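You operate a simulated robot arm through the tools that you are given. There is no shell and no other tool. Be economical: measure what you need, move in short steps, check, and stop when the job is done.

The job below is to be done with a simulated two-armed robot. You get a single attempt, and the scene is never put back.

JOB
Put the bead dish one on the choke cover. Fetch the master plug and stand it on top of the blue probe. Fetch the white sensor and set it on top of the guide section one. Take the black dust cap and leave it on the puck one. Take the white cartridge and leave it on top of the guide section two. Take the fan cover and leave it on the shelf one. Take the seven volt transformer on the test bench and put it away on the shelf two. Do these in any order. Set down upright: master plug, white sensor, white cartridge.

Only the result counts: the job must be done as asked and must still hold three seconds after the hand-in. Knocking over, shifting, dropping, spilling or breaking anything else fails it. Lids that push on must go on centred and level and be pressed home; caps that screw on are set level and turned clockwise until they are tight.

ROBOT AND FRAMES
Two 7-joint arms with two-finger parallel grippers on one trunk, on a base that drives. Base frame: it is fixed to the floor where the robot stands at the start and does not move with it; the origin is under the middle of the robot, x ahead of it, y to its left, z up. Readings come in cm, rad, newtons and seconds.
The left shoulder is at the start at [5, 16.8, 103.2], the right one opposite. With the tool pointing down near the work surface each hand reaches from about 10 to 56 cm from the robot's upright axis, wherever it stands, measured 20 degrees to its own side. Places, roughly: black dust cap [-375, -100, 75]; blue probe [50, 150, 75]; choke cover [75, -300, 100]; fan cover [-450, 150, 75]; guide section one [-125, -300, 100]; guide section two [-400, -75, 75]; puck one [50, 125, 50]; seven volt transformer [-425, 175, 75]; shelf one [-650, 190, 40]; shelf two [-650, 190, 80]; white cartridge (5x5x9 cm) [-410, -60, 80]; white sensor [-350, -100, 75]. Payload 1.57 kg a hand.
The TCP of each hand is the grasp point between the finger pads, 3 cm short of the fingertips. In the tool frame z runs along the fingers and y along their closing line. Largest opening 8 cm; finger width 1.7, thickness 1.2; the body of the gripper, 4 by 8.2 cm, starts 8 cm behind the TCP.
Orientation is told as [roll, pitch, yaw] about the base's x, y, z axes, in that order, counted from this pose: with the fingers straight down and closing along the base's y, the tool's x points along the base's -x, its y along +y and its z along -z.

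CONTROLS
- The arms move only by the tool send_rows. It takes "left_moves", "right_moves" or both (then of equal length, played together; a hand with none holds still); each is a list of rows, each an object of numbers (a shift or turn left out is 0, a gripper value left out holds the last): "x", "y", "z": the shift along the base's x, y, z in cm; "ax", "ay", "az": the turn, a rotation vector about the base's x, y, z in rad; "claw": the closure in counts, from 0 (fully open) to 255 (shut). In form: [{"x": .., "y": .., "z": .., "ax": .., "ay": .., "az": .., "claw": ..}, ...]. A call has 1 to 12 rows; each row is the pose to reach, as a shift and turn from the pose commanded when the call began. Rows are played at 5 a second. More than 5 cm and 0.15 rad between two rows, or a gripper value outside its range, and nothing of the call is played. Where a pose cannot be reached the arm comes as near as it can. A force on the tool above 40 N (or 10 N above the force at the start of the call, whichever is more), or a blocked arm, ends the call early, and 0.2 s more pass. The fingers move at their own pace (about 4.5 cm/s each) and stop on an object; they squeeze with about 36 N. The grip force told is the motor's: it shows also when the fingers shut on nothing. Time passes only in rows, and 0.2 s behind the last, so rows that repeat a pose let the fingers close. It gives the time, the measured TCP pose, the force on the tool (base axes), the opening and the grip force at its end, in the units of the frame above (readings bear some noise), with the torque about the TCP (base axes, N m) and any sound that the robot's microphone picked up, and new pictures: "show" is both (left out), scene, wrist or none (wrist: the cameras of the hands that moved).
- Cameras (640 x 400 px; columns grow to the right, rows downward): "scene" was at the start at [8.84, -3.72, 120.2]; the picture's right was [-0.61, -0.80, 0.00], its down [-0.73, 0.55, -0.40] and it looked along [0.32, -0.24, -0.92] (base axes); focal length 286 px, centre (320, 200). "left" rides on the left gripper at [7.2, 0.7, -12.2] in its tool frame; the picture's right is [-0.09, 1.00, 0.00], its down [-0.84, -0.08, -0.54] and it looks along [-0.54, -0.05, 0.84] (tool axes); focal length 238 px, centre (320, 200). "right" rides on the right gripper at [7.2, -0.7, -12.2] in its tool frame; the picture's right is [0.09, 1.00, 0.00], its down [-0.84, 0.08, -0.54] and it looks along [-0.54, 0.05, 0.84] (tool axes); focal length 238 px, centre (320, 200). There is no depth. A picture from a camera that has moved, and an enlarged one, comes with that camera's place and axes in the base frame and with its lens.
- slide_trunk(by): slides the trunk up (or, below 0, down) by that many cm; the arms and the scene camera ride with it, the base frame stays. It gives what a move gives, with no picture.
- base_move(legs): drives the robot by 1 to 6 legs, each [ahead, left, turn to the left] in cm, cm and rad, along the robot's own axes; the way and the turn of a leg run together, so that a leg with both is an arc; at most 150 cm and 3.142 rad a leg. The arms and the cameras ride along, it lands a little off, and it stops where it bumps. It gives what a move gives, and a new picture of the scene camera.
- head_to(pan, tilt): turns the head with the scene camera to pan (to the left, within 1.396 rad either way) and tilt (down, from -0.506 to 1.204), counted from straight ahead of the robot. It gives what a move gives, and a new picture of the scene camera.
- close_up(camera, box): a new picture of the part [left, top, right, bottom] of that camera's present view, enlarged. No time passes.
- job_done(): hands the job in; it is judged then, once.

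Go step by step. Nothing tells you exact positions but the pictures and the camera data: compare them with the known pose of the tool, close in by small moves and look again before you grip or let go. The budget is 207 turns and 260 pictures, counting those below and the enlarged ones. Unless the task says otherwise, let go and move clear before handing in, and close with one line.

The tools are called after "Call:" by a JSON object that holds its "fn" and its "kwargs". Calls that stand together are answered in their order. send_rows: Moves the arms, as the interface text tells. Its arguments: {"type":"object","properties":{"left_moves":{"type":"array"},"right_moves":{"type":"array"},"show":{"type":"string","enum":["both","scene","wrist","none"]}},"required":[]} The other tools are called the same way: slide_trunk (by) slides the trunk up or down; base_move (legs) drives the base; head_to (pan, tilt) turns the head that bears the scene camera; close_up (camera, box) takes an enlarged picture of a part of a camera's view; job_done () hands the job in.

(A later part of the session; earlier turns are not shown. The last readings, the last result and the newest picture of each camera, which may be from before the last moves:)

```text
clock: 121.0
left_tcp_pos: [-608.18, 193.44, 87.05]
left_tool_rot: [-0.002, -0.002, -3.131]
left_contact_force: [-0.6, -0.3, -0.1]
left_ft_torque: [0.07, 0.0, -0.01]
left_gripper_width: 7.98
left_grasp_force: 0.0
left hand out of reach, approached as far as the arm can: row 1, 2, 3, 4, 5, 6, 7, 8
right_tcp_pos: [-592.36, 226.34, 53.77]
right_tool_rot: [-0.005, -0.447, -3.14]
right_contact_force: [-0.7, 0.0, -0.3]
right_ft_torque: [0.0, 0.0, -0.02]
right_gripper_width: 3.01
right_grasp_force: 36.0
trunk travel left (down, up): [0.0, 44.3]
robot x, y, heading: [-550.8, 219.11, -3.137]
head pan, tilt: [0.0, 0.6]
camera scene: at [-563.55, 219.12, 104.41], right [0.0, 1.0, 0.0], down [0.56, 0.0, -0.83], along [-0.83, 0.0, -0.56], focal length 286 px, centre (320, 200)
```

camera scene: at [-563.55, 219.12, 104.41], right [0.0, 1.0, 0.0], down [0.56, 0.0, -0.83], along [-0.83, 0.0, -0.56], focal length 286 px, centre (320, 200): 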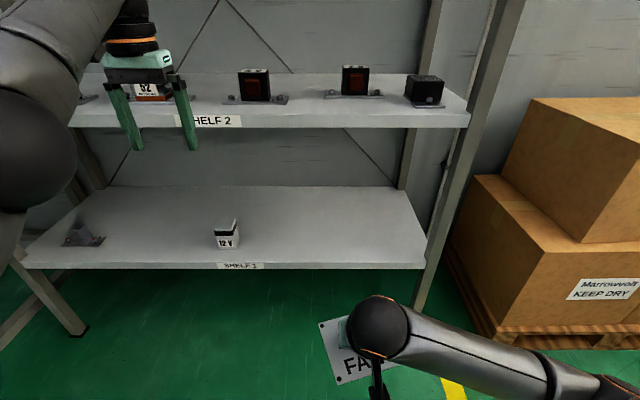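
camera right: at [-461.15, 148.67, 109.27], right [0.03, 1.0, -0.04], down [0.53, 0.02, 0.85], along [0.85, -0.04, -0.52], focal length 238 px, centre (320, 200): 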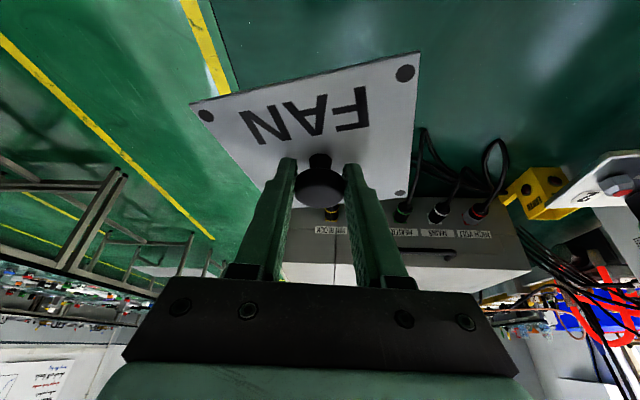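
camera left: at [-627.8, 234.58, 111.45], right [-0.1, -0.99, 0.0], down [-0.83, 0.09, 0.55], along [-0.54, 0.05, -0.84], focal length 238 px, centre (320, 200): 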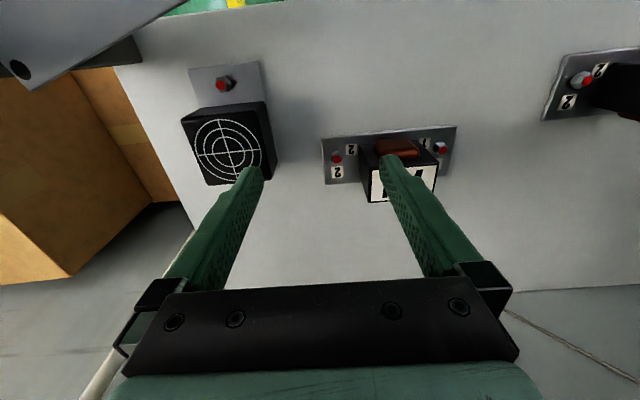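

Still stuck radially; I try tilting the tool forward while drawing back to unlock the wrist/elbow.

Call:
{"fn": "send_rows", "kwargs": {"left_moves": [{"x": 1, "ay": 0.14}, {"x": 2, "ay": 0.28}, {"x": 4, "ay": 0.42}, {"x": 7, "ay": 0.5}, {"x": 11, "ay": 0.5}, {"x": 15, "ay": 0.5}, {"x": 19, "ay": 0.5}, {"x": 22, "ay": 0.5}], "show": "scene"}}

```text
clock: 122.8
left_tcp_pos: [-586.45, 194.49, 87.06]
left_tool_rot: [-0.004, -0.501, -3.128]
left_contact_force: [1.0, 0.4, 0.3]
left_ft_torque: [0.01, -0.02, -0.01]
left_gripper_width: 8.0
left_grasp_force: 0.0
left hand out of reach, approached as far as the arm can: row 1, 2, 3
right_tcp_pos: [-592.43, 226.35, 53.83]
right_tool_rot: [-0.002, -0.449, -3.14]
right_contact_force: [0.7, 0.3, -1.3]
right_ft_torque: [0.0, -0.05, 0.03]
right_gripper_width: 3.01
right_grasp_force: 35.7
trunk travel left (down, up): [0.0, 44.3]
robot x, y, heading: [-550.66, 219.34, -3.143]
head pan, tilt: [0.0, 0.6]
camera scene: at [-563.56, 219.21, 104.42], right [0.0, 1.0, 0.0], down [0.57, 0.0, -0.82], along [-0.82, 0.0, -0.57], focal length 286 px, centre (320, 200)
```

scene: 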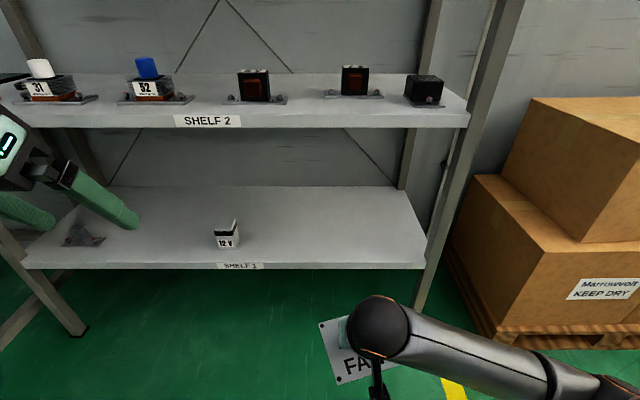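

Unlocked. I tuck the left hand back/up, lower the right hand to TCP z≈46 and drive the fan cover in over shelf 1 (z≈36.5).

Call:
{"fn": "send_rows", "kwargs": {"left_moves": [{"x": 3, "z": 2}, {"x": 6, "z": 4}, {"x": 9, "z": 6}, {"x": 9, "z": 9}], "right_moves": [{"z": -2, "y": -1}, {"z": -4, "y": -2}, {"z": -6, "y": -3}, {"z": -7.5, "y": -3}], "show": "none"}}

Call:
{"fn": "base_move", "kwargs": {"legs": [[35, 0, 0]]}}

Call:
{"fn": "send_rows", "kwargs": {"right_moves": [{"x": -4}, {"x": -8}, {"x": -12}, {"x": -13}], "show": "both"}}

```text
clock: 123.8
left_tcp_pos: [-577.47, 194.68, 96.21]
left_tool_rot: [-0.004, -0.502, -3.131]
left_contact_force: [-0.8, 0.2, 1.1]
left_ft_torque: [0.01, -0.04, 0.01]
left_gripper_width: 8.01
left_grasp_force: 0.0
right_tcp_pos: [-592.53, 223.11, 46.48]
right_tool_rot: [-0.001, -0.45, -3.14]
right_contact_force: [-0.4, -0.3, -1.1]
right_ft_torque: [0.0, -0.03, -0.01]
right_gripper_width: 3.01
right_grasp_force: 36.1
trunk travel left (down, up): [0.0, 44.3]
robot x, y, heading: [-550.79, 219.35, -3.136]
head pan, tilt: [0.0, 0.6]
```

```text
clock: 126.0
left_tcp_pos: [-612.55, 194.54, 96.2]
left_tool_rot: [-0.001, -0.502, -3.128]
left_contact_force: [0.6, 0.2, 0.4]
left_ft_torque: [0.02, -0.04, -0.03]
left_gripper_width: 7.96
left_grasp_force: 0.1
right_tcp_pos: [-627.41, 223.07, 46.46]
right_tool_rot: [-0.002, -0.449, -3.14]
right_contact_force: [0.2, -0.6, -1.0]
right_ft_torque: [0.02, 0.02, 0.0]
right_gripper_width: 2.99
right_grasp_force: 35.5
trunk travel left (down, up): [0.0, 44.3]
robot x, y, heading: [-585.7, 219.53, -3.142]
head pan, tilt: [0.0, 0.6]
camera scene: at [-598.45, 219.12, 104.42], right [0.0, 1.0, 0.0], down [0.56, 0.0, -0.83], along [-0.83, 0.0, -0.56], focal length 286 px, centre (320, 200)
```

scene: 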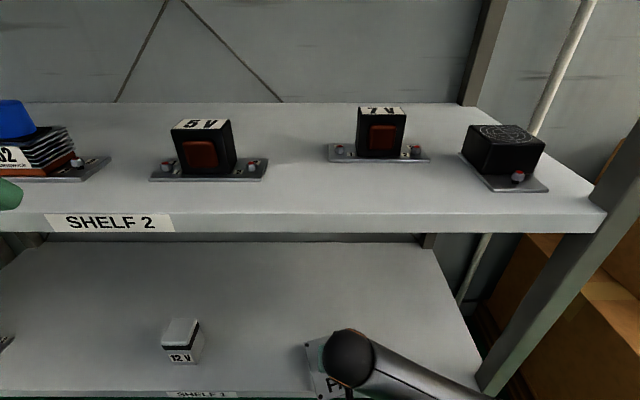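

```text
clock: 127.0
left_tcp_pos: [-612.48, 194.57, 96.12]
left_tool_rot: [-0.004, -0.502, -3.129]
left_contact_force: [0.8, 0.4, 0.1]
left_ft_torque: [0.03, 0.06, 0.01]
left_gripper_width: 8.01
left_grasp_force: 0.1
right_tcp_pos: [-640.07, 223.05, 46.36]
right_tool_rot: [-0.002, -0.448, -3.138]
right_contact_force: [0.2, -0.3, -1.4]
right_ft_torque: [-0.01, -0.03, 0.04]
right_gripper_width: 3.02
right_grasp_force: 35.8
trunk travel left (down, up): [0.0, 44.3]
robot x, y, heading: [-585.62, 219.49, -3.136]
head pan, tilt: [0.0, 0.6]
camera scene: at [-598.46, 219.12, 104.42], right [0.0, 1.0, 0.0], down [0.57, 0.0, -0.82], along [-0.82, 0.0, -0.57], focal length 286 px, centre (320, 200)
camera right: at [-628.42, 223.58, 54.06], right [0.09, -1.0, -0.04], down [-0.52, -0.08, 0.85], along [-0.85, -0.05, -0.52], focal length 238 px, centre (320, 200)
```

scene: 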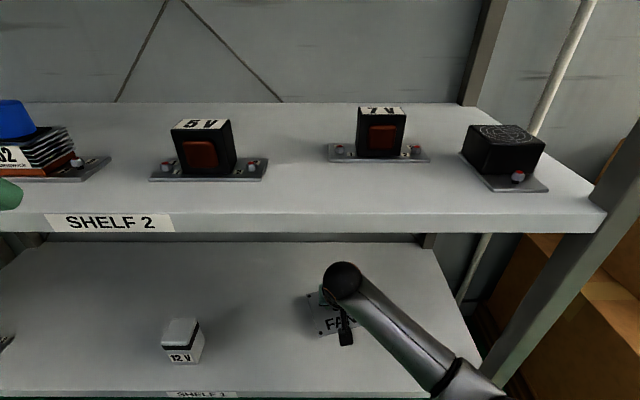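
right: 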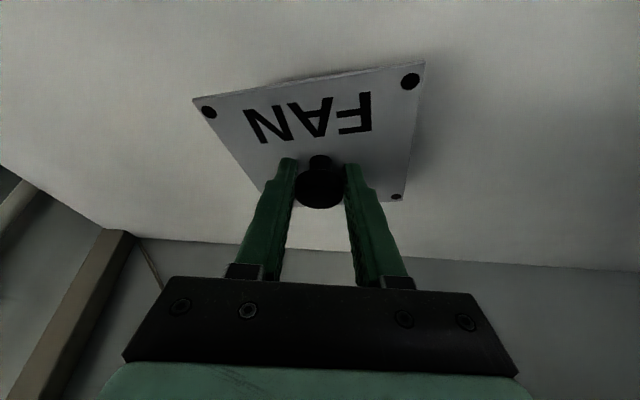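

Over shelf 1 with clear space. Lower until contact.

Call:
{"fn": "send_rows", "kwargs": {"right_moves": [{"z": -2}, {"z": -3.5}, {"z": -4.5}, {"z": -5.2}, {"z": -5.9}, {"z": -6.6}, {"z": -7.3}], "show": "wrist"}}

```text
clock: 127.8
left_tcp_pos: [-612.43, 194.47, 96.38]
left_tool_rot: [-0.001, -0.504, -3.13]
left_contact_force: [-0.1, -0.4, -0.3]
left_ft_torque: [0.02, -0.01, -0.02]
left_gripper_width: 7.99
left_grasp_force: 0.1
right_tcp_pos: [-640.91, 222.79, 43.4]
right_tool_rot: [0.008, -0.475, -3.137]
right_contact_force: [1.1, 0.7, 13.8]
right_ft_torque: [0.45, -0.73, -0.08]
right_gripper_width: 3.0
right_grasp_force: 36.1
trunk travel left (down, up): [0.0, 44.3]
robot x, y, heading: [-585.74, 219.47, -3.138]
head pan, tilt: [0.0, 0.6]
stopped in row 3 (right hand): the force on the tool passed its limit (the readings are from after the stop); the commanded pose is now the measured one
camera right: at [-629.0, 223.4, 50.79], right [0.09, -1.0, -0.04], down [-0.5, -0.08, 0.86], along [-0.86, -0.06, -0.5], focal length 238 px, centre (320, 200)
```

right: 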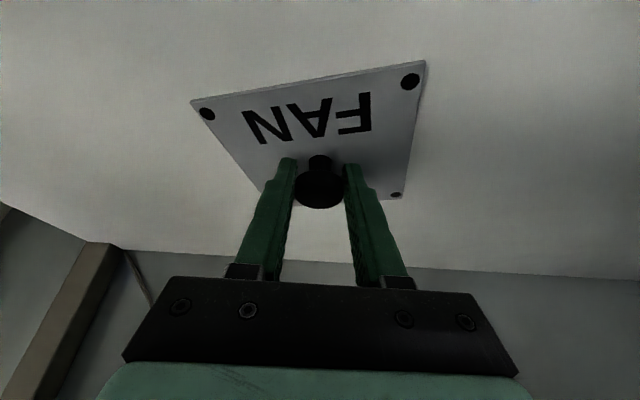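

On the shelf. Release and withdraw along the tool axis.

Call:
{"fn": "send_rows", "kwargs": {"right_moves": [{"z": 0.2, "claw": 150}, {"z": 0.2, "claw": 0}, {"z": 0.2, "claw": 0}, {"z": 0.2, "claw": 0}, {"x": 1.5, "z": 3}, {"x": 3.5, "z": 6}, {"x": 7, "z": 6}, {"x": 11, "z": 6}, {"x": 15, "z": 6}, {"x": 19, "z": 6}, {"x": 23, "z": 6}], "show": "wrist"}}

Call:
{"fn": "base_move", "kwargs": {"legs": [[-45, 0, 0]]}}

```text
clock: 129.7
left_tcp_pos: [-612.56, 194.55, 96.01]
left_tool_rot: [-0.001, -0.503, -3.13]
left_contact_force: [-0.1, -0.8, -0.3]
left_ft_torque: [-0.01, 0.0, -0.01]
left_gripper_width: 8.0
left_grasp_force: 0.0
right_tcp_pos: [-636.02, 224.69, 56.72]
right_tool_rot: [-0.037, -0.673, -3.135]
right_contact_force: [-0.1, 0.1, 1.1]
right_ft_torque: [0.02, 0.01, -0.02]
right_gripper_width: 7.98
right_grasp_force: 0.0
trunk travel left (down, up): [0.0, 44.3]
robot x, y, heading: [-585.85, 218.83, -3.142]
head pan, tilt: [0.0, 0.6]
stopped in row 9 (right hand): the arm was blocked; the commanded pose is now the measured one
camera right: at [-622.89, 224.79, 61.72], right [0.06, -0.99, -0.09], down [-0.32, -0.1, 0.94], along [-0.95, -0.03, -0.32], focal length 238 px, centre (320, 200)
```

right: 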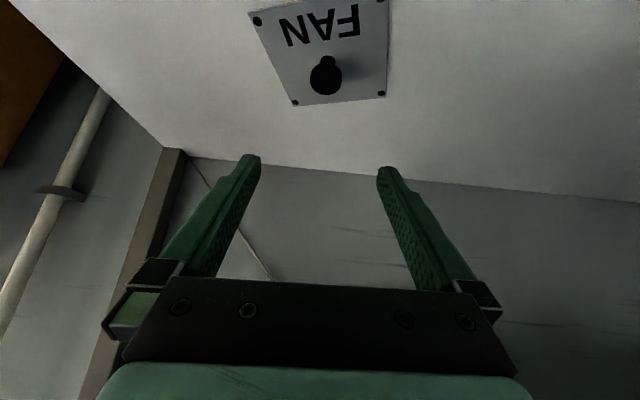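

```text
clock: 132.4
left_tcp_pos: [-568.07, 194.74, 96.29]
left_tool_rot: [0.0, -0.503, -3.131]
left_contact_force: [0.0, 0.9, -0.6]
left_ft_torque: [-0.02, -0.02, -0.01]
left_gripper_width: 7.98
left_grasp_force: 0.0
right_tcp_pos: [-591.54, 224.73, 56.84]
right_tool_rot: [-0.033, -0.669, -3.136]
right_contact_force: [0.9, -0.1, 1.1]
right_ft_torque: [0.0, -0.02, 0.02]
right_gripper_width: 8.01
right_grasp_force: 0.0
trunk travel left (down, up): [0.0, 44.3]
robot x, y, heading: [-541.35, 219.47, -3.138]
head pan, tilt: [0.0, 0.6]
camera scene: at [-554.02, 219.35, 104.42], right [0.0, 1.0, 0.0], down [0.57, 0.0, -0.82], along [-0.82, 0.0, -0.57], focal length 286 px, centre (320, 200)
```

scene: 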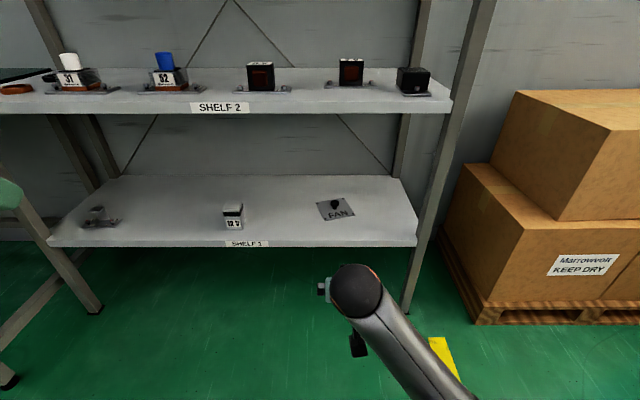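

Both rack placements look good. I raise the trunk and bring both arms back to neutral, tools down.

Call:
{"fn": "slide_trunk", "kwargs": {"by": 20}}

Call:
{"fn": "send_rows", "kwargs": {"left_moves": [{"ay": -0.1, "z": -2}, {"ay": -0.2, "z": -4}, {"ay": -0.3, "z": -6, "x": -1}, {"ay": -0.4, "z": -8, "x": -3}, {"ay": -0.5, "z": -10, "x": -4}, {"ay": -0.5, "z": -11, "x": -5}], "right_moves": [{"x": 2, "y": 3, "z": 3, "ay": -0.11}, {"x": 4, "y": 6, "z": 6, "ay": -0.22}, {"x": 6, "y": 9, "z": 9, "ay": -0.33}, {"x": 9, "y": 12, "z": 12, "ay": -0.44}, {"x": 12, "y": 15, "z": 16, "ay": -0.55}, {"x": 15, "y": 18, "z": 20, "ay": -0.66}], "show": "none"}}

```text
clock: 134.6
left_tcp_pos: [-567.92, 194.67, 116.27]
left_tool_rot: [-0.001, -0.503, -3.132]
left_contact_force: [-0.4, 0.0, 0.1]
left_ft_torque: [-0.03, 0.0, -0.01]
left_gripper_width: 7.99
left_grasp_force: 0.1
right_tcp_pos: [-591.42, 224.65, 76.89]
right_tool_rot: [-0.034, -0.669, -3.136]
right_contact_force: [1.1, 0.0, -0.7]
right_ft_torque: [0.03, -0.02, -0.03]
right_gripper_width: 7.99
right_grasp_force: 0.1
trunk travel left (down, up): [-20.0, 24.3]
robot x, y, heading: [-540.96, 219.81, -3.138]
head pan, tilt: [0.0, 0.6]
```

```text
refused: row 4 steps farther than a row can; nothing moved
```

A step was slightly too long; resend with smaller steps.

Call:
{"fn": "send_rows", "kwargs": {"left_moves": [{"ay": -0.1, "z": -2}, {"ay": -0.2, "z": -4}, {"ay": -0.3, "z": -6, "x": -1}, {"ay": -0.4, "z": -8, "x": -3}, {"ay": -0.5, "z": -10, "x": -4}, {"ay": -0.5, "z": -11, "x": -5}, {"ay": -0.5, "z": -11, "x": -5}, {"ay": -0.5, "z": -11, "x": -5}], "right_moves": [{"x": 2, "y": 2.5, "z": 3, "ay": -0.11}, {"x": 4, "y": 5, "z": 6, "ay": -0.22}, {"x": 6, "y": 7.5, "z": 9, "ay": -0.33}, {"x": 8, "y": 10, "z": 12, "ay": -0.44}, {"x": 10, "y": 12.5, "z": 15, "ay": -0.55}, {"x": 12, "y": 15, "z": 18, "ay": -0.66}, {"x": 14, "y": 17.5, "z": 21, "ay": -0.67}, {"x": 16, "y": 20, "z": 23, "ay": -0.67}], "show": "none"}}

```text
clock: 136.4
left_tcp_pos: [-572.88, 194.8, 105.12]
left_tool_rot: [0.003, -0.002, -3.132]
left_contact_force: [0.2, 0.9, -0.6]
left_ft_torque: [0.01, -0.03, -0.02]
left_gripper_width: 7.98
left_grasp_force: 0.1
right_tcp_pos: [-575.51, 244.87, 99.95]
right_tool_rot: [-0.031, 0.001, -3.136]
right_contact_force: [-1.0, -0.7, 0.1]
right_ft_torque: [-0.01, 0.02, -0.02]
right_gripper_width: 7.97
right_grasp_force: 0.2
trunk travel left (down, up): [-20.0, 24.3]
robot x, y, heading: [-541.39, 219.69, -3.138]
head pan, tilt: [0.0, 0.6]
```

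Now head for the left bench: turn to face -y and drive down the x≈-530 column, then look.

Call:
{"fn": "base_move", "kwargs": {"legs": [[-15, 0, 0], [0, 0, 1.57], [150, 0, 0], [100, 0, 0]]}}

Call:
{"fn": "head_to", "kwargs": {"pan": 0.7, "tilt": 0.45}}

```text
clock: 153.5
left_tcp_pos: [-498.88, -64.49, 105.19]
left_tool_rot: [0.006, -0.004, -1.558]
left_contact_force: [0.1, 0.2, 0.1]
left_ft_torque: [0.02, 0.02, 0.01]
left_gripper_width: 7.99
left_grasp_force: 0.1
right_tcp_pos: [-548.77, -67.28, 99.93]
right_tool_rot: [-0.032, 0.001, -1.561]
right_contact_force: [-0.1, -0.4, 0.1]
right_ft_torque: [0.03, -0.01, 0.03]
right_gripper_width: 7.98
right_grasp_force: 0.0
trunk travel left (down, up): [-20.0, 24.3]
robot x, y, heading: [-523.44, -32.67, -1.568]
head pan, tilt: [0.0, 0.6]
camera scene: at [-523.35, -45.84, 124.42], right [-1.0, -0.01, 0.0], down [0.0, 0.57, -0.82], along [0.01, -0.82, -0.57], focal length 286 px, centre (320, 200)
```

scene: 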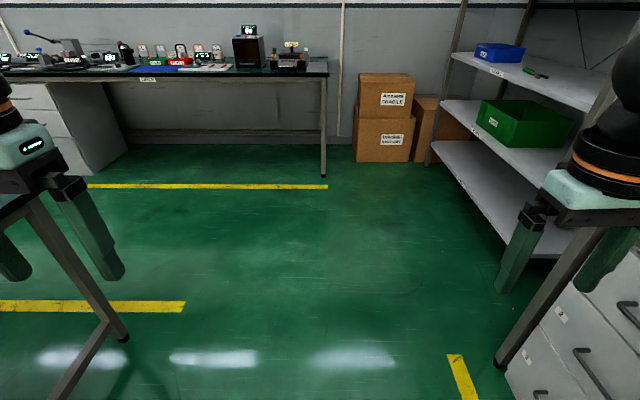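

```text
clock: 154.5
left_tcp_pos: [-498.73, -64.57, 105.22]
left_tool_rot: [0.003, -0.005, -1.556]
left_contact_force: [0.9, 1.1, 0.0]
left_ft_torque: [-0.03, -0.02, 0.01]
left_gripper_width: 8.01
left_grasp_force: 0.1
right_tcp_pos: [-548.93, -67.29, 99.93]
right_tool_rot: [-0.031, -0.001, -1.56]
right_contact_force: [-0.1, -0.3, -0.1]
right_ft_torque: [0.01, 0.02, 0.0]
right_gripper_width: 8.0
right_grasp_force: 0.0
trunk travel left (down, up): [-20.0, 24.3]
robot x, y, heading: [-523.79, -32.7, -1.563]
head pan, tilt: [0.7, 0.45]
camera scene: at [-517.44, -43.98, 125.77], right [-0.76, -0.65, 0.0], down [-0.28, 0.33, -0.9], along [0.58, -0.69, -0.44], focal length 286 px, centre (320, 200)
```

scene: 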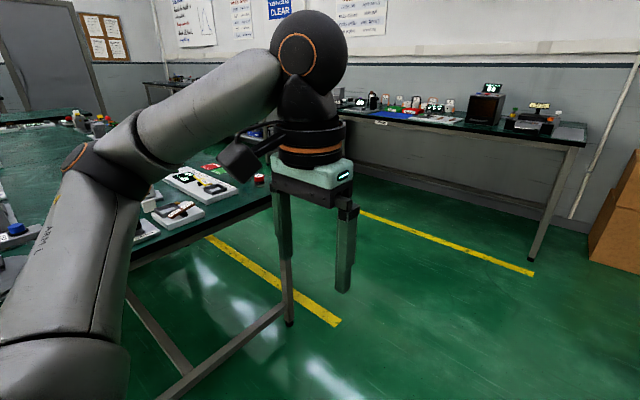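

The bench's near-end corner is at about (-440,-118). I go to the end of the bench, facing +x, to view the cartridge and guide 2 closely.

Call:
{"fn": "base_move", "kwargs": {"legs": [[40, 0, 0], [0, 0, 1.563], [22, 0, 0]]}}

Call:
{"fn": "head_to", "kwargs": {"pan": 0, "tilt": 0.6}}

```text
clock: 162.1
left_tcp_pos: [-469.69, -48.3, 105.17]
left_tool_rot: [0.003, -0.001, 0.011]
left_contact_force: [0.5, -0.4, 0.2]
left_ft_torque: [-0.03, 0.03, -0.01]
left_gripper_width: 7.97
left_grasp_force: 0.0
right_tcp_pos: [-467.07, -98.27, 100.05]
right_tool_rot: [-0.032, -0.001, 0.008]
right_contact_force: [-0.6, -0.2, 0.3]
right_ft_torque: [0.0, 0.02, 0.03]
right_gripper_width: 8.02
right_grasp_force: 0.1
trunk travel left (down, up): [-20.0, 24.3]
robot x, y, heading: [-501.4, -72.79, 0.002]
head pan, tilt: [0.7, 0.45]
camera scene: at [-490.23, -67.07, 125.77], right [0.65, -0.76, 0.0], down [-0.33, -0.28, -0.9], along [0.69, 0.58, -0.44], focal length 286 px, centre (320, 200)
```

scene: 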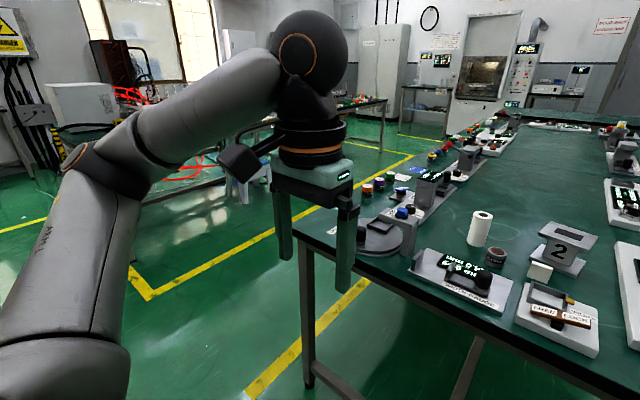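

```text
clock: 163.2
left_tcp_pos: [-469.67, -48.28, 105.16]
left_tool_rot: [0.002, -0.005, 0.009]
left_contact_force: [-0.2, -0.1, 0.5]
left_ft_torque: [0.0, -0.01, 0.01]
left_gripper_width: 8.02
left_grasp_force: 0.0
right_tcp_pos: [-467.01, -98.17, 100.05]
right_tool_rot: [-0.03, 0.002, 0.008]
right_contact_force: [0.2, 0.1, 0.1]
right_ft_torque: [0.04, -0.02, 0.0]
right_gripper_width: 8.02
right_grasp_force: 0.0
trunk travel left (down, up): [-20.0, 24.3]
robot x, y, heading: [-501.43, -72.76, 0.004]
head pan, tilt: [0.0, 0.6]
camera scene: at [-488.44, -72.98, 124.42], right [0.0, -1.0, 0.0], down [-0.56, 0.0, -0.83], along [0.83, 0.0, -0.56], focal length 286 px, centre (320, 200)
```

scene: 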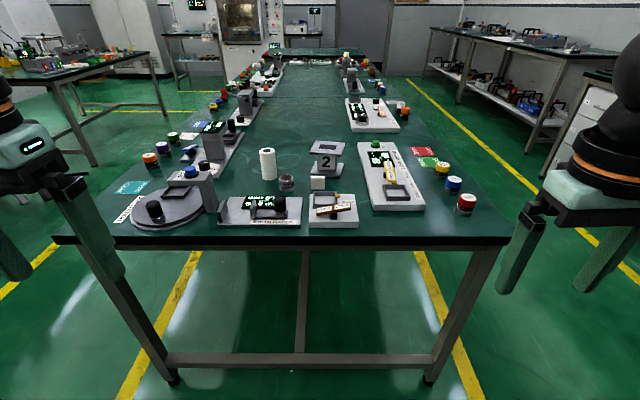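

Very clear: cartridge at about (-407,-56), guide "2" at about (-407,-75) top z≈87.5, bench edge x≈-438. I move closer to the bench end, shifted right so the left hand can serve both.

Call:
{"fn": "base_move", "kwargs": {"legs": [[0, -14, 0], [35, 0, 0]]}}

Call:
{"fn": "head_to", "kwargs": {"pan": 0.25, "tilt": 0.75}}

```text
clock: 166.4
left_tcp_pos: [-434.11, -62.45, 105.14]
left_tool_rot: [0.003, -0.003, 0.013]
left_contact_force: [0.8, 0.2, 0.4]
left_ft_torque: [0.02, 0.0, 0.02]
left_gripper_width: 8.01
left_grasp_force: 0.0
right_tcp_pos: [-431.34, -112.44, 99.98]
right_tool_rot: [-0.033, 0.0, 0.009]
right_contact_force: [-1.0, 0.9, -0.2]
right_ft_torque: [0.04, 0.02, 0.03]
right_gripper_width: 7.99
right_grasp_force: 0.1
trunk travel left (down, up): [-20.0, 24.3]
robot x, y, heading: [-465.71, -87.14, 0.006]
head pan, tilt: [0.0, 0.6]
camera scene: at [-452.69, -87.28, 124.42], right [0.01, -1.0, 0.0], down [-0.57, 0.0, -0.82], along [0.82, 0.0, -0.57], focal length 286 px, centre (320, 200)
```

scene: 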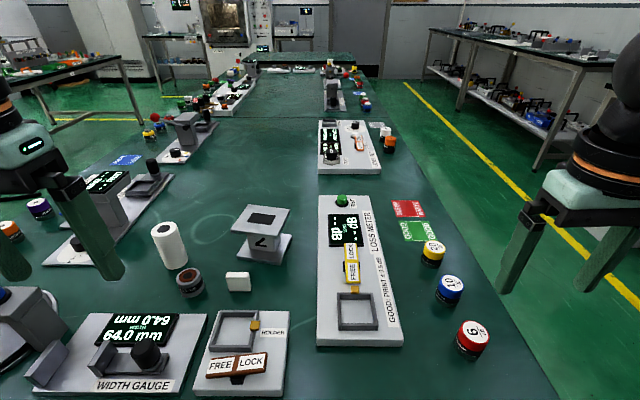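

```text
clock: 167.2
left_tcp_pos: [-434.15, -62.52, 105.15]
left_tool_rot: [0.003, -0.004, 0.015]
left_contact_force: [0.5, 0.6, -0.2]
left_ft_torque: [0.02, 0.02, 0.01]
left_gripper_width: 8.0
left_grasp_force: 0.1
right_tcp_pos: [-431.33, -112.5, 99.88]
right_tool_rot: [-0.03, 0.0, 0.009]
right_contact_force: [-0.6, 0.0, 0.7]
right_ft_torque: [0.02, 0.02, 0.02]
right_gripper_width: 8.0
right_grasp_force: 0.0
trunk travel left (down, up): [-20.0, 24.3]
robot x, y, heading: [-465.42, -87.16, 0.007]
head pan, tilt: [0.25, 0.75]
camera scene: at [-453.53, -85.24, 123.14], right [0.25, -0.97, 0.0], down [-0.66, -0.17, -0.73], along [0.71, 0.18, -0.68], focal length 286 px, centre (320, 200)
```

scene: 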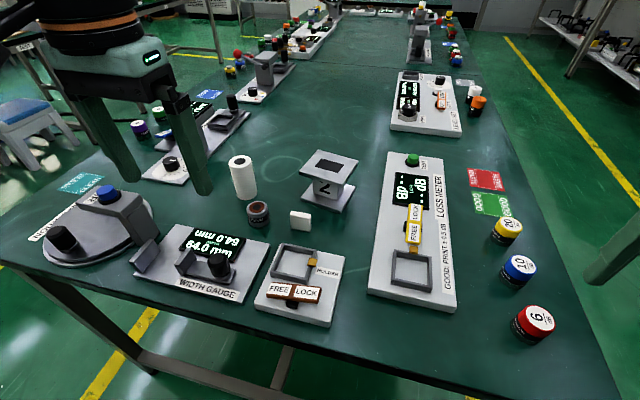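

Cartridge at about (-409.7,-56.5), top z≈88; guide 2 centre (-406.3,-75.2), top z≈88. I bring the left hand above the cartridge.

Call:
{"fn": "send_rows", "kwargs": {"left_moves": [{"x": 4.5, "y": 1}, {"x": 9, "y": 2}, {"x": 13.5, "y": 3}, {"x": 18, "y": 4.5, "z": -2}, {"x": 22, "y": 6, "z": -4}, {"x": 24.2, "y": 6, "z": -6}, {"x": 24.2, "y": 6, "z": -6}], "show": "both"}}

```text
refused: row 4 steps farther than a row can; nothing moved
```

Call:
{"fn": "send_rows", "kwargs": {"left_moves": [{"x": 4.5, "y": 1}, {"x": 9, "y": 2}, {"x": 13, "y": 3}, {"x": 17, "y": 4.5, "z": -2}, {"x": 21, "y": 6, "z": -4}, {"x": 24.2, "y": 6, "z": -6}, {"x": 24.2, "y": 6, "z": -6}], "show": "both"}}

```text
clock: 168.8
left_tcp_pos: [-409.74, -56.4, 99.03]
left_tool_rot: [0.003, -0.004, 0.014]
left_contact_force: [-0.2, 0.9, -1.2]
left_ft_torque: [-0.02, 0.01, -0.03]
left_gripper_width: 8.0
left_grasp_force: 0.0
right_tcp_pos: [-431.24, -112.51, 100.01]
right_tool_rot: [-0.031, -0.001, 0.007]
right_contact_force: [-0.1, 0.2, 1.0]
right_ft_torque: [-0.03, -0.02, 0.02]
right_gripper_width: 8.01
right_grasp_force: 0.0
trunk travel left (down, up): [-20.0, 24.3]
robot x, y, heading: [-465.45, -86.78, 0.001]
head pan, tilt: [0.25, 0.75]
camera scene: at [-453.53, -85.23, 123.13], right [0.25, -0.97, 0.0], down [-0.66, -0.17, -0.73], along [0.71, 0.18, -0.68], focal length 286 px, centre (320, 200)
camera left: at [-417.1, -55.94, 111.19], right [0.08, 1.0, 0.0], down [0.84, -0.07, 0.54], along [0.54, -0.04, -0.84], focal length 238 px, centre (320, 200)
```

scene: 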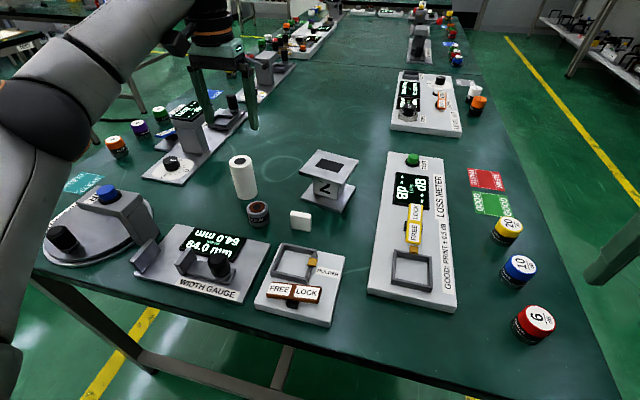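
left: 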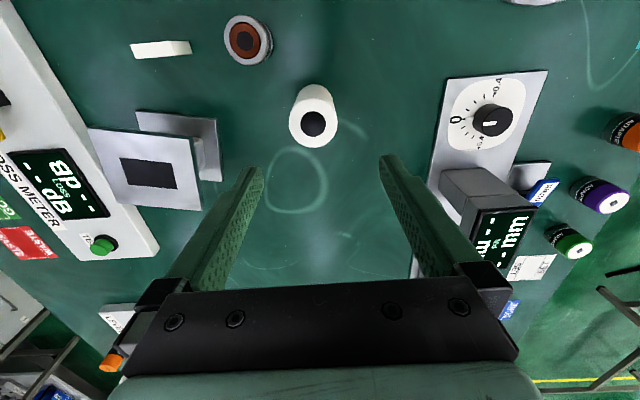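

Cartridge centre refined to (-410.6,-57). Descend, grip, lift slightly.

Call:
{"fn": "send_rows", "kwargs": {"left_moves": [{"x": -0.9, "y": -0.6, "z": -4}, {"x": -0.9, "y": -0.6, "z": -8}, {"x": -0.9, "y": -0.6, "z": -11}, {"x": -0.9, "y": -0.6, "z": -13.5}, {"x": -0.9, "y": -0.6, "z": -13.5, "claw": 255}, {"x": -0.9, "y": -0.6, "z": -13.5, "claw": 255}, {"x": -0.9, "y": -0.6, "z": -13.5, "claw": 255}, {"x": -0.9, "y": -0.6, "z": -13.5, "claw": 255}], "show": "wrist"}}

```text
clock: 170.6
left_tcp_pos: [-410.75, -57.27, 85.82]
left_tool_rot: [0.003, -0.004, 0.014]
left_contact_force: [-0.4, 0.2, 0.2]
left_ft_torque: [0.02, 0.0, 0.03]
left_gripper_width: 4.44
left_grasp_force: 31.1
right_tcp_pos: [-431.23, -112.51, 100.06]
right_tool_rot: [-0.032, -0.001, 0.009]
right_contact_force: [0.2, -0.1, -0.6]
right_ft_torque: [0.0, 0.0, 0.0]
right_gripper_width: 8.01
right_grasp_force: 0.2
trunk travel left (down, up): [-20.0, 24.3]
robot x, y, heading: [-465.86, -87.42, 0.005]
head pan, tilt: [0.25, 0.75]
camera left: at [-418.1, -56.74, 97.88], right [0.08, 1.0, 0.0], down [0.84, -0.07, 0.54], along [0.54, -0.04, -0.84], focal length 238 px, centre (320, 200)
```

left: 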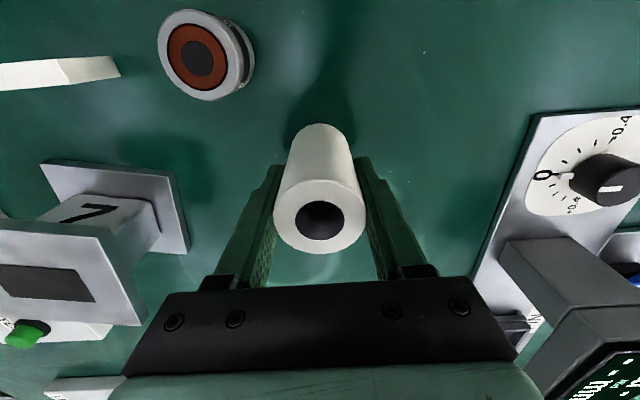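

Centred grip. Lift and carry over guide 2 at (-407,-75.3).

Call:
{"fn": "send_rows", "kwargs": {"left_moves": [{"z": 4}, {"z": 9}, {"z": 14}, {"x": 1, "y": -4, "z": 15}, {"x": 2, "y": -8, "z": 15}, {"x": 3, "y": -12, "z": 15}, {"x": 3.7, "y": -16, "z": 15}, {"x": 3.7, "y": -18.1, "z": 15}, {"x": 3.7, "y": -18.1, "z": 15}], "show": "both"}}

```text
clock: 172.6
left_tcp_pos: [-407.15, -75.0, 100.55]
left_tool_rot: [0.005, -0.003, 0.013]
left_contact_force: [-0.1, -0.2, -0.8]
left_ft_torque: [-0.01, 0.04, -0.02]
left_gripper_width: 4.42
left_grasp_force: 35.9
right_tcp_pos: [-431.22, -112.57, 99.98]
right_tool_rot: [-0.03, 0.001, 0.01]
right_contact_force: [1.0, 1.0, 0.6]
right_ft_torque: [0.0, 0.02, 0.0]
right_gripper_width: 7.98
right_grasp_force: 0.1
trunk travel left (down, up): [-20.0, 24.3]
robot x, y, heading: [-465.75, -87.25, 0.004]
head pan, tilt: [0.25, 0.75]
camera scene: at [-453.53, -85.23, 123.13], right [0.25, -0.97, 0.0], down [-0.66, -0.17, -0.73], along [0.71, 0.18, -0.68], focal length 286 px, centre (320, 200)
camera left: at [-414.49, -74.62, 112.75], right [0.08, 1.0, 0.0], down [0.84, -0.07, 0.54], along [0.54, -0.04, -0.84], focal length 238 px, centre (320, 200)
```

scene: 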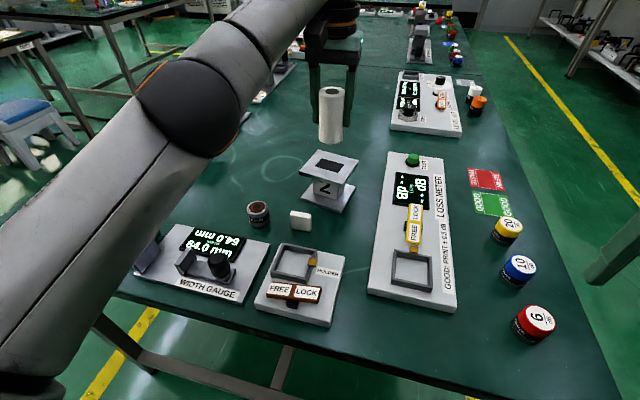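
left: 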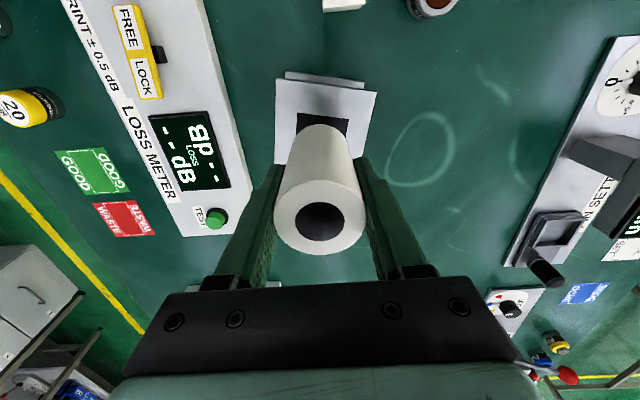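

Nicely centred above the guide. Lower until contact.

Call:
{"fn": "send_rows", "kwargs": {"left_moves": [{"z": -3}, {"z": -4.5}, {"z": -5.2}, {"z": -5.8}, {"z": -6.4}, {"z": -7}, {"z": -7.6}], "show": "wrist"}}

```text
clock: 174.2
left_tcp_pos: [-407.14, -75.04, 93.73]
left_tool_rot: [0.002, -0.018, 0.014]
left_contact_force: [4.8, 4.4, 32.5]
left_ft_torque: [0.22, 0.15, -0.01]
left_gripper_width: 4.47
left_grasp_force: 35.8
right_tcp_pos: [-431.45, -112.49, 100.07]
right_tool_rot: [-0.032, -0.003, 0.008]
right_contact_force: [0.1, 0.2, -0.5]
right_ft_torque: [0.02, 0.01, -0.03]
right_gripper_width: 7.99
right_grasp_force: 0.1
trunk travel left (down, up): [-20.0, 24.3]
robot x, y, heading: [-465.38, -86.89, 0.006]
head pan, tilt: [0.25, 0.75]
camera left: at [-414.67, -74.6, 105.73], right [0.08, 1.0, 0.0], down [0.83, -0.07, 0.56], along [0.56, -0.04, -0.83], focal length 238 px, centre (320, 200)
```

left: 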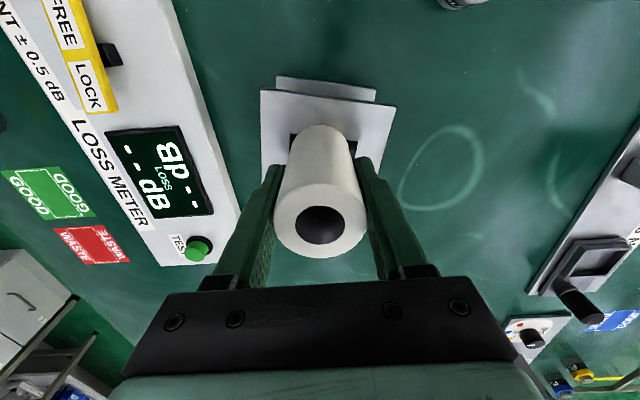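

Contact with some preload. I relax 0.6 cm, release, rise straight up.

Call:
{"fn": "send_rows", "kwargs": {"left_moves": [{"z": 0.6}, {"z": 0.8}, {"z": 0.8, "claw": 180}, {"z": 0.8, "claw": 100}, {"z": 0.8, "claw": 0}, {"z": 0.8, "claw": 0}, {"z": 3, "claw": 0}, {"z": 6, "claw": 0}, {"z": 10}], "show": "both"}}

```text
clock: 176.2
left_tcp_pos: [-407.6, -75.08, 102.81]
left_tool_rot: [0.001, -0.003, 0.014]
left_contact_force: [0.3, 0.3, 0.6]
left_ft_torque: [0.0, 0.01, -0.02]
left_gripper_width: 8.01
left_grasp_force: 0.1
left hand out of reach, approached as far as the arm can: row 9
right_tcp_pos: [-431.2, -112.56, 100.05]
right_tool_rot: [-0.032, -0.001, 0.01]
right_contact_force: [0.2, -0.2, -0.2]
right_ft_torque: [-0.02, 0.0, 0.01]
right_gripper_width: 7.97
right_grasp_force: 0.1
trunk travel left (down, up): [-20.0, 24.3]
robot x, y, heading: [-465.61, -87.05, 0.007]
head pan, tilt: [0.25, 0.75]
camera scene: at [-453.55, -85.22, 123.13], right [0.25, -0.97, 0.0], down [-0.66, -0.17, -0.73], along [0.71, 0.18, -0.68], focal length 286 px, centre (320, 200)
camera left: at [-414.96, -74.54, 114.89], right [0.08, 1.0, 0.0], down [0.84, -0.07, 0.55], along [0.54, -0.04, -0.84], focal length 238 px, centre (320, 200)
```

scene: 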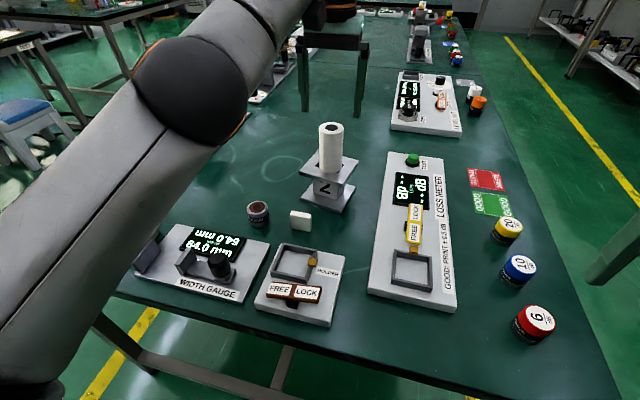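
left: 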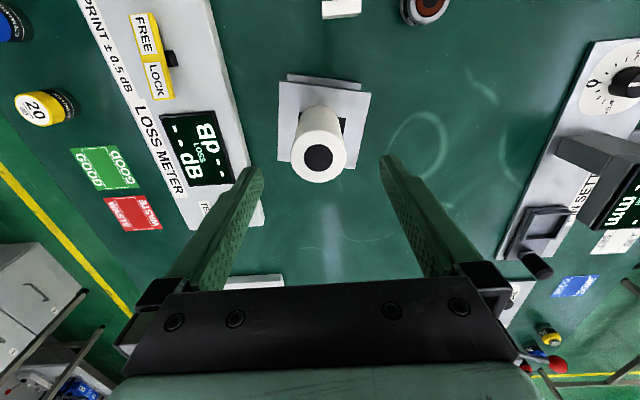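

Cartridge is standing upright on guide 2. Zoom toward the white sensor and the black dust cap.

Call:
{"fn": "close_up", "kwargs": {"camera": "scene", "box": [370, 50, 500, 131]}}

Call:
{"fn": "close_up", "kwargs": {"camera": "scene", "box": [390, 0, 500, 69]}}

```text
4.92 times, centred on (435, 90) of scene
camera zoom: at [-453.55, -85.22, 123.13], right [0.25, -0.97, 0.0], down [-0.66, -0.17, -0.73], along [0.71, 0.18, -0.68], focal length 1406 px, centre (-246, 739)
```

zoom: 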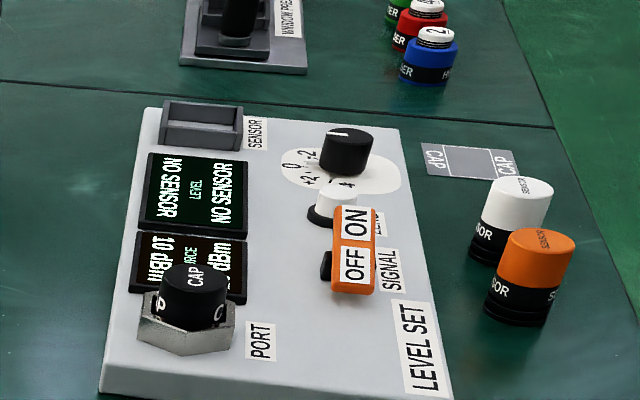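

```text
5.80 times, centred on (445, 34) of scene
camera zoom: at [-453.55, -85.22, 123.13], right [0.25, -0.97, 0.0], down [-0.66, -0.17, -0.73], along [0.71, 0.18, -0.68], focal length 1655 px, centre (-405, 1159)
```

zoom: 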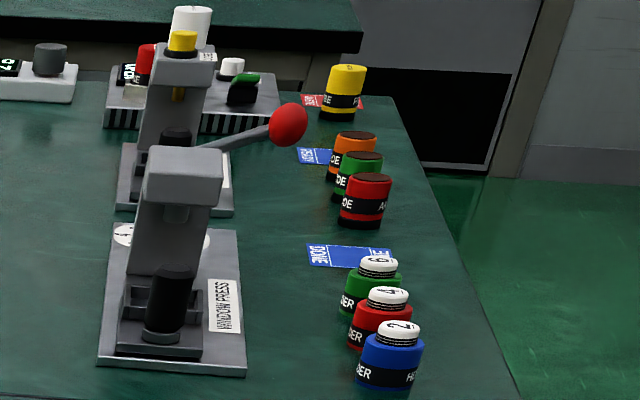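

The white sensor is at about (-346,-113) and the black "CAP" sits on the level-set PORT at about (-366,-91). I back out, fold the left arm, and go round to the aisle on the -y side.

Call:
{"fn": "base_move", "kwargs": {"legs": [[-25, 0, 0]]}}

Call:
{"fn": "send_rows", "kwargs": {"left_moves": [{"x": -1, "ay": -0.14}, {"x": -2, "ay": -0.28}, {"x": -4, "ay": -0.42}, {"x": -7, "y": 2, "ay": -0.5}, {"x": -11, "y": 4, "ay": -0.5}, {"x": -15, "y": 6, "ay": -0.5}, {"x": -19, "y": 8, "ay": -0.5}, {"x": -21, "y": 9, "ay": -0.4}, {"x": -22, "y": 9, "ay": -0.28}, {"x": -23, "y": 9, "ay": -0.14}, {"x": -24, "y": 9, "ay": 0}, {"x": -25, "y": 9, "ay": 0}], "show": "none"}}

Call:
{"fn": "base_move", "kwargs": {"legs": [[0, -80, 0], [122, 0, 0], [0, 0, 1.57]]}}

Call:
{"fn": "head_to", "kwargs": {"pan": 0, "tilt": 0.75}}

```text
clock: 178.0
left_tcp_pos: [-432.67, -75.31, 102.8]
left_tool_rot: [0.003, -0.003, 0.015]
left_contact_force: [0.5, 0.7, -0.4]
left_ft_torque: [-0.01, -0.04, 0.01]
left_gripper_width: 8.01
left_grasp_force: 0.1
right_tcp_pos: [-456.42, -112.65, 99.96]
right_tool_rot: [-0.032, 0.0, 0.009]
right_contact_force: [-0.1, 0.6, 0.6]
right_ft_torque: [0.0, -0.01, 0.02]
right_gripper_width: 8.01
right_grasp_force: 0.1
trunk travel left (down, up): [-20.0, 24.3]
robot x, y, heading: [-490.46, -87.01, 0.004]
head pan, tilt: [0.25, 0.75]
camera scene: at [-478.63, -85.37, 123.14], right [0.25, -0.97, 0.0], down [-0.66, -0.17, -0.73], along [0.71, 0.18, -0.68], focal length 286 px, centre (320, 200)
```

scene: 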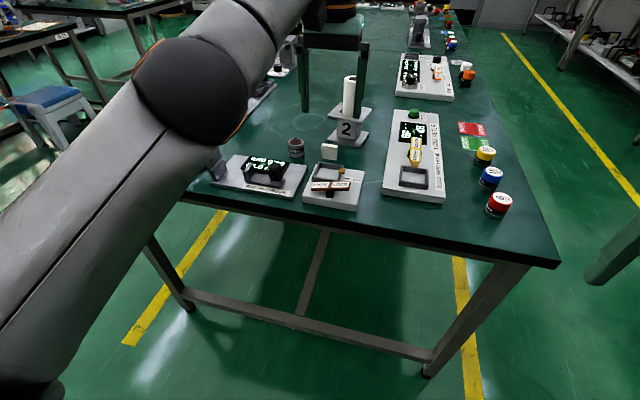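

```text
clock: 180.6
left_tcp_pos: [-457.78, -66.27, 102.79]
left_tool_rot: [0.002, -0.002, 0.012]
left_contact_force: [0.2, -0.2, 1.0]
left_ft_torque: [-0.04, 0.0, 0.0]
left_gripper_width: 8.02
left_grasp_force: 0.1
left hand out of reach, approached as far as the arm can: row 1
right_tcp_pos: [-456.21, -112.68, 100.01]
right_tool_rot: [-0.031, 0.001, 0.01]
right_contact_force: [1.2, -0.3, -0.4]
right_ft_torque: [0.02, 0.0, 0.0]
right_gripper_width: 8.02
right_grasp_force: 0.1
trunk travel left (down, up): [-20.0, 24.3]
robot x, y, heading: [-490.65, -87.4, 0.002]
head pan, tilt: [0.25, 0.75]
```

```text
clock: 194.6
left_tcp_pos: [-383.7, -137.14, 102.66]
left_tool_rot: [0.002, -0.003, 1.497]
left_contact_force: [0.3, 0.4, -0.3]
left_ft_torque: [0.0, 0.03, 0.01]
left_gripper_width: 8.03
left_grasp_force: 0.0
right_tcp_pos: [-337.4, -139.59, 100.02]
right_tool_rot: [-0.032, -0.001, 1.492]
right_contact_force: [-0.3, -0.2, 0.2]
right_ft_torque: [-0.01, -0.02, 0.0]
right_gripper_width: 8.0
right_grasp_force: 0.1
trunk travel left (down, up): [-20.0, 24.3]
robot x, y, heading: [-365.65, -171.41, 1.493]
head pan, tilt: [0.25, 0.75]
camera scene: at [-366.47, -159.72, 123.13], right [0.99, 0.17, 0.0], down [0.11, -0.67, -0.73], along [-0.12, 0.72, -0.68], focal length 286 px, centre (320, 200)
```

scene: 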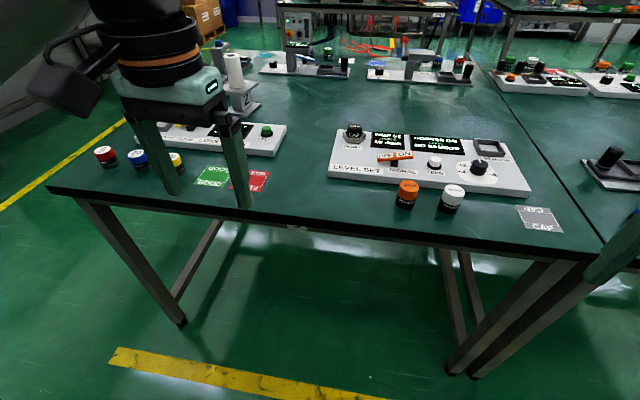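

```text
clock: 195.4
left_tcp_pos: [-383.64, -137.13, 102.77]
left_tool_rot: [0.004, -0.004, 1.498]
left_contact_force: [-0.1, 0.4, 0.1]
left_ft_torque: [0.03, -0.02, -0.02]
left_gripper_width: 8.01
left_grasp_force: 0.0
right_tcp_pos: [-337.4, -139.81, 100.09]
right_tool_rot: [-0.03, -0.001, 1.493]
right_contact_force: [0.4, 0.4, -0.7]
right_ft_torque: [-0.02, 0.0, 0.02]
right_gripper_width: 8.0
right_grasp_force: 0.1
trunk travel left (down, up): [-20.0, 24.3]
robot x, y, heading: [-365.63, -171.83, 1.492]
head pan, tilt: [0.0, 0.75]
camera scene: at [-364.41, -159.63, 123.13], right [1.0, -0.08, 0.0], down [-0.06, -0.68, -0.73], along [0.06, 0.73, -0.68], focal length 286 px, centre (320, 200)
```

scene: 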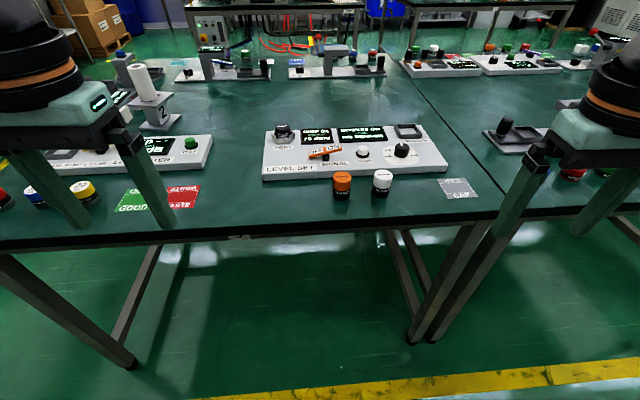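

Sensor at (-346.5,-111.7), cap at (-368.5,-90). I move up to the bench so that the right hand takes the sensor and the left the cap.

Call:
{"fn": "base_move", "kwargs": {"legs": [[0, 0, 0.078], [24, -10, 0]]}}

Call:
{"fn": "send_rows", "kwargs": {"left_moves": [{"y": 0}, {"y": 0}, {"y": 0}, {"y": 0}, {"y": 0}], "right_moves": [{"x": -4, "z": -1}, {"x": -8, "z": -2}, {"x": -12, "z": -3}, {"x": -16, "z": -4}, {"x": -18, "z": -5}], "show": "both"}}

```text
clock: 197.7
left_tcp_pos: [-376.27, -115.32, 102.7]
left_tool_rot: [0.003, -0.003, 1.573]
left_contact_force: [-0.2, 0.2, 0.8]
left_ft_torque: [-0.01, 0.01, 0.0]
left_gripper_width: 8.0
left_grasp_force: 0.0
right_tcp_pos: [-329.71, -114.3, 99.89]
right_tool_rot: [-0.031, 0.0, 1.566]
right_contact_force: [0.4, -0.8, 0.4]
right_ft_torque: [-0.02, 0.02, -0.02]
right_gripper_width: 8.01
right_grasp_force: 0.2
trunk travel left (down, up): [-20.0, 24.3]
robot x, y, heading: [-355.29, -148.64, 1.562]
head pan, tilt: [0.0, 0.75]
camera scene: at [-355.25, -136.34, 123.13], right [1.0, -0.01, 0.0], down [0.0, -0.68, -0.73], along [0.0, 0.73, -0.68], focal length 286 px, centre (320, 200)
```

scene: 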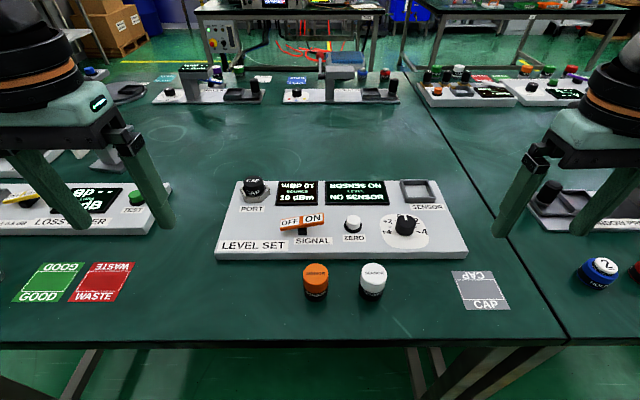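

```text
clock: 198.9
left_tcp_pos: [-376.22, -115.37, 102.62]
left_tool_rot: [0.003, -0.003, 1.573]
left_contact_force: [-0.2, 0.0, -0.3]
left_ft_torque: [0.0, -0.02, -0.05]
left_gripper_width: 8.01
left_grasp_force: 0.1
right_tcp_pos: [-347.68, -114.15, 95.0]
right_tool_rot: [-0.032, -0.001, 1.568]
right_contact_force: [1.0, -0.8, -0.6]
right_ft_torque: [0.02, 0.0, -0.03]
right_gripper_width: 7.99
right_grasp_force: 0.1
trunk travel left (down, up): [-20.0, 24.3]
robot x, y, heading: [-355.36, -148.33, 1.564]
head pan, tilt: [0.0, 0.75]
camera scene: at [-355.28, -136.36, 123.13], right [1.0, -0.01, 0.0], down [0.0, -0.68, -0.73], along [0.0, 0.73, -0.68], focal length 286 px, centre (320, 200)
camera right: at [-347.47, -121.47, 107.08], right [-1.0, -0.09, -0.03], down [-0.09, 0.84, 0.54], along [-0.02, 0.54, -0.84], focal length 238 px, centre (320, 200)
camera left: at [-376.9, -122.56, 114.86], right [-1.0, 0.09, 0.0], down [0.08, 0.84, 0.54], along [0.05, 0.54, -0.84], focal length 238 px, centre (320, 200)
```

scene: 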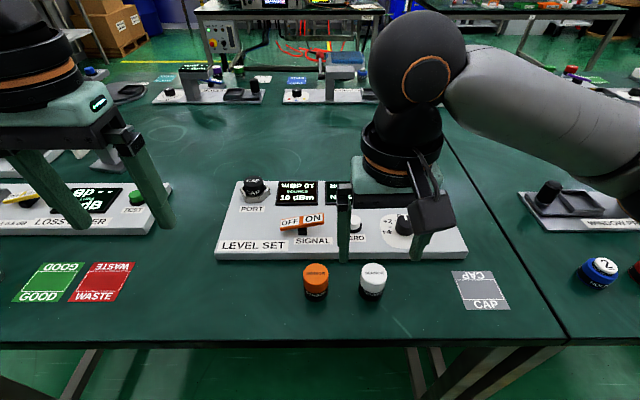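
right: 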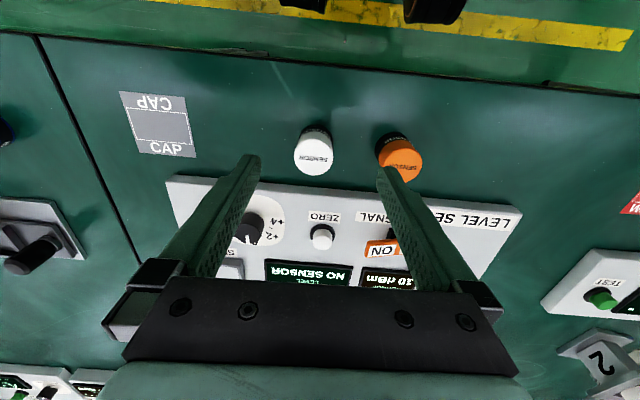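
left: 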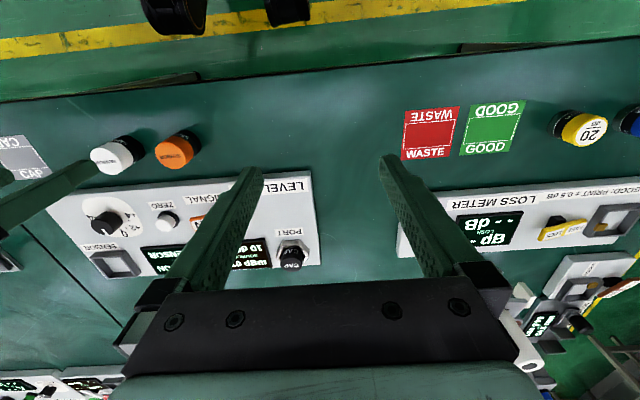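

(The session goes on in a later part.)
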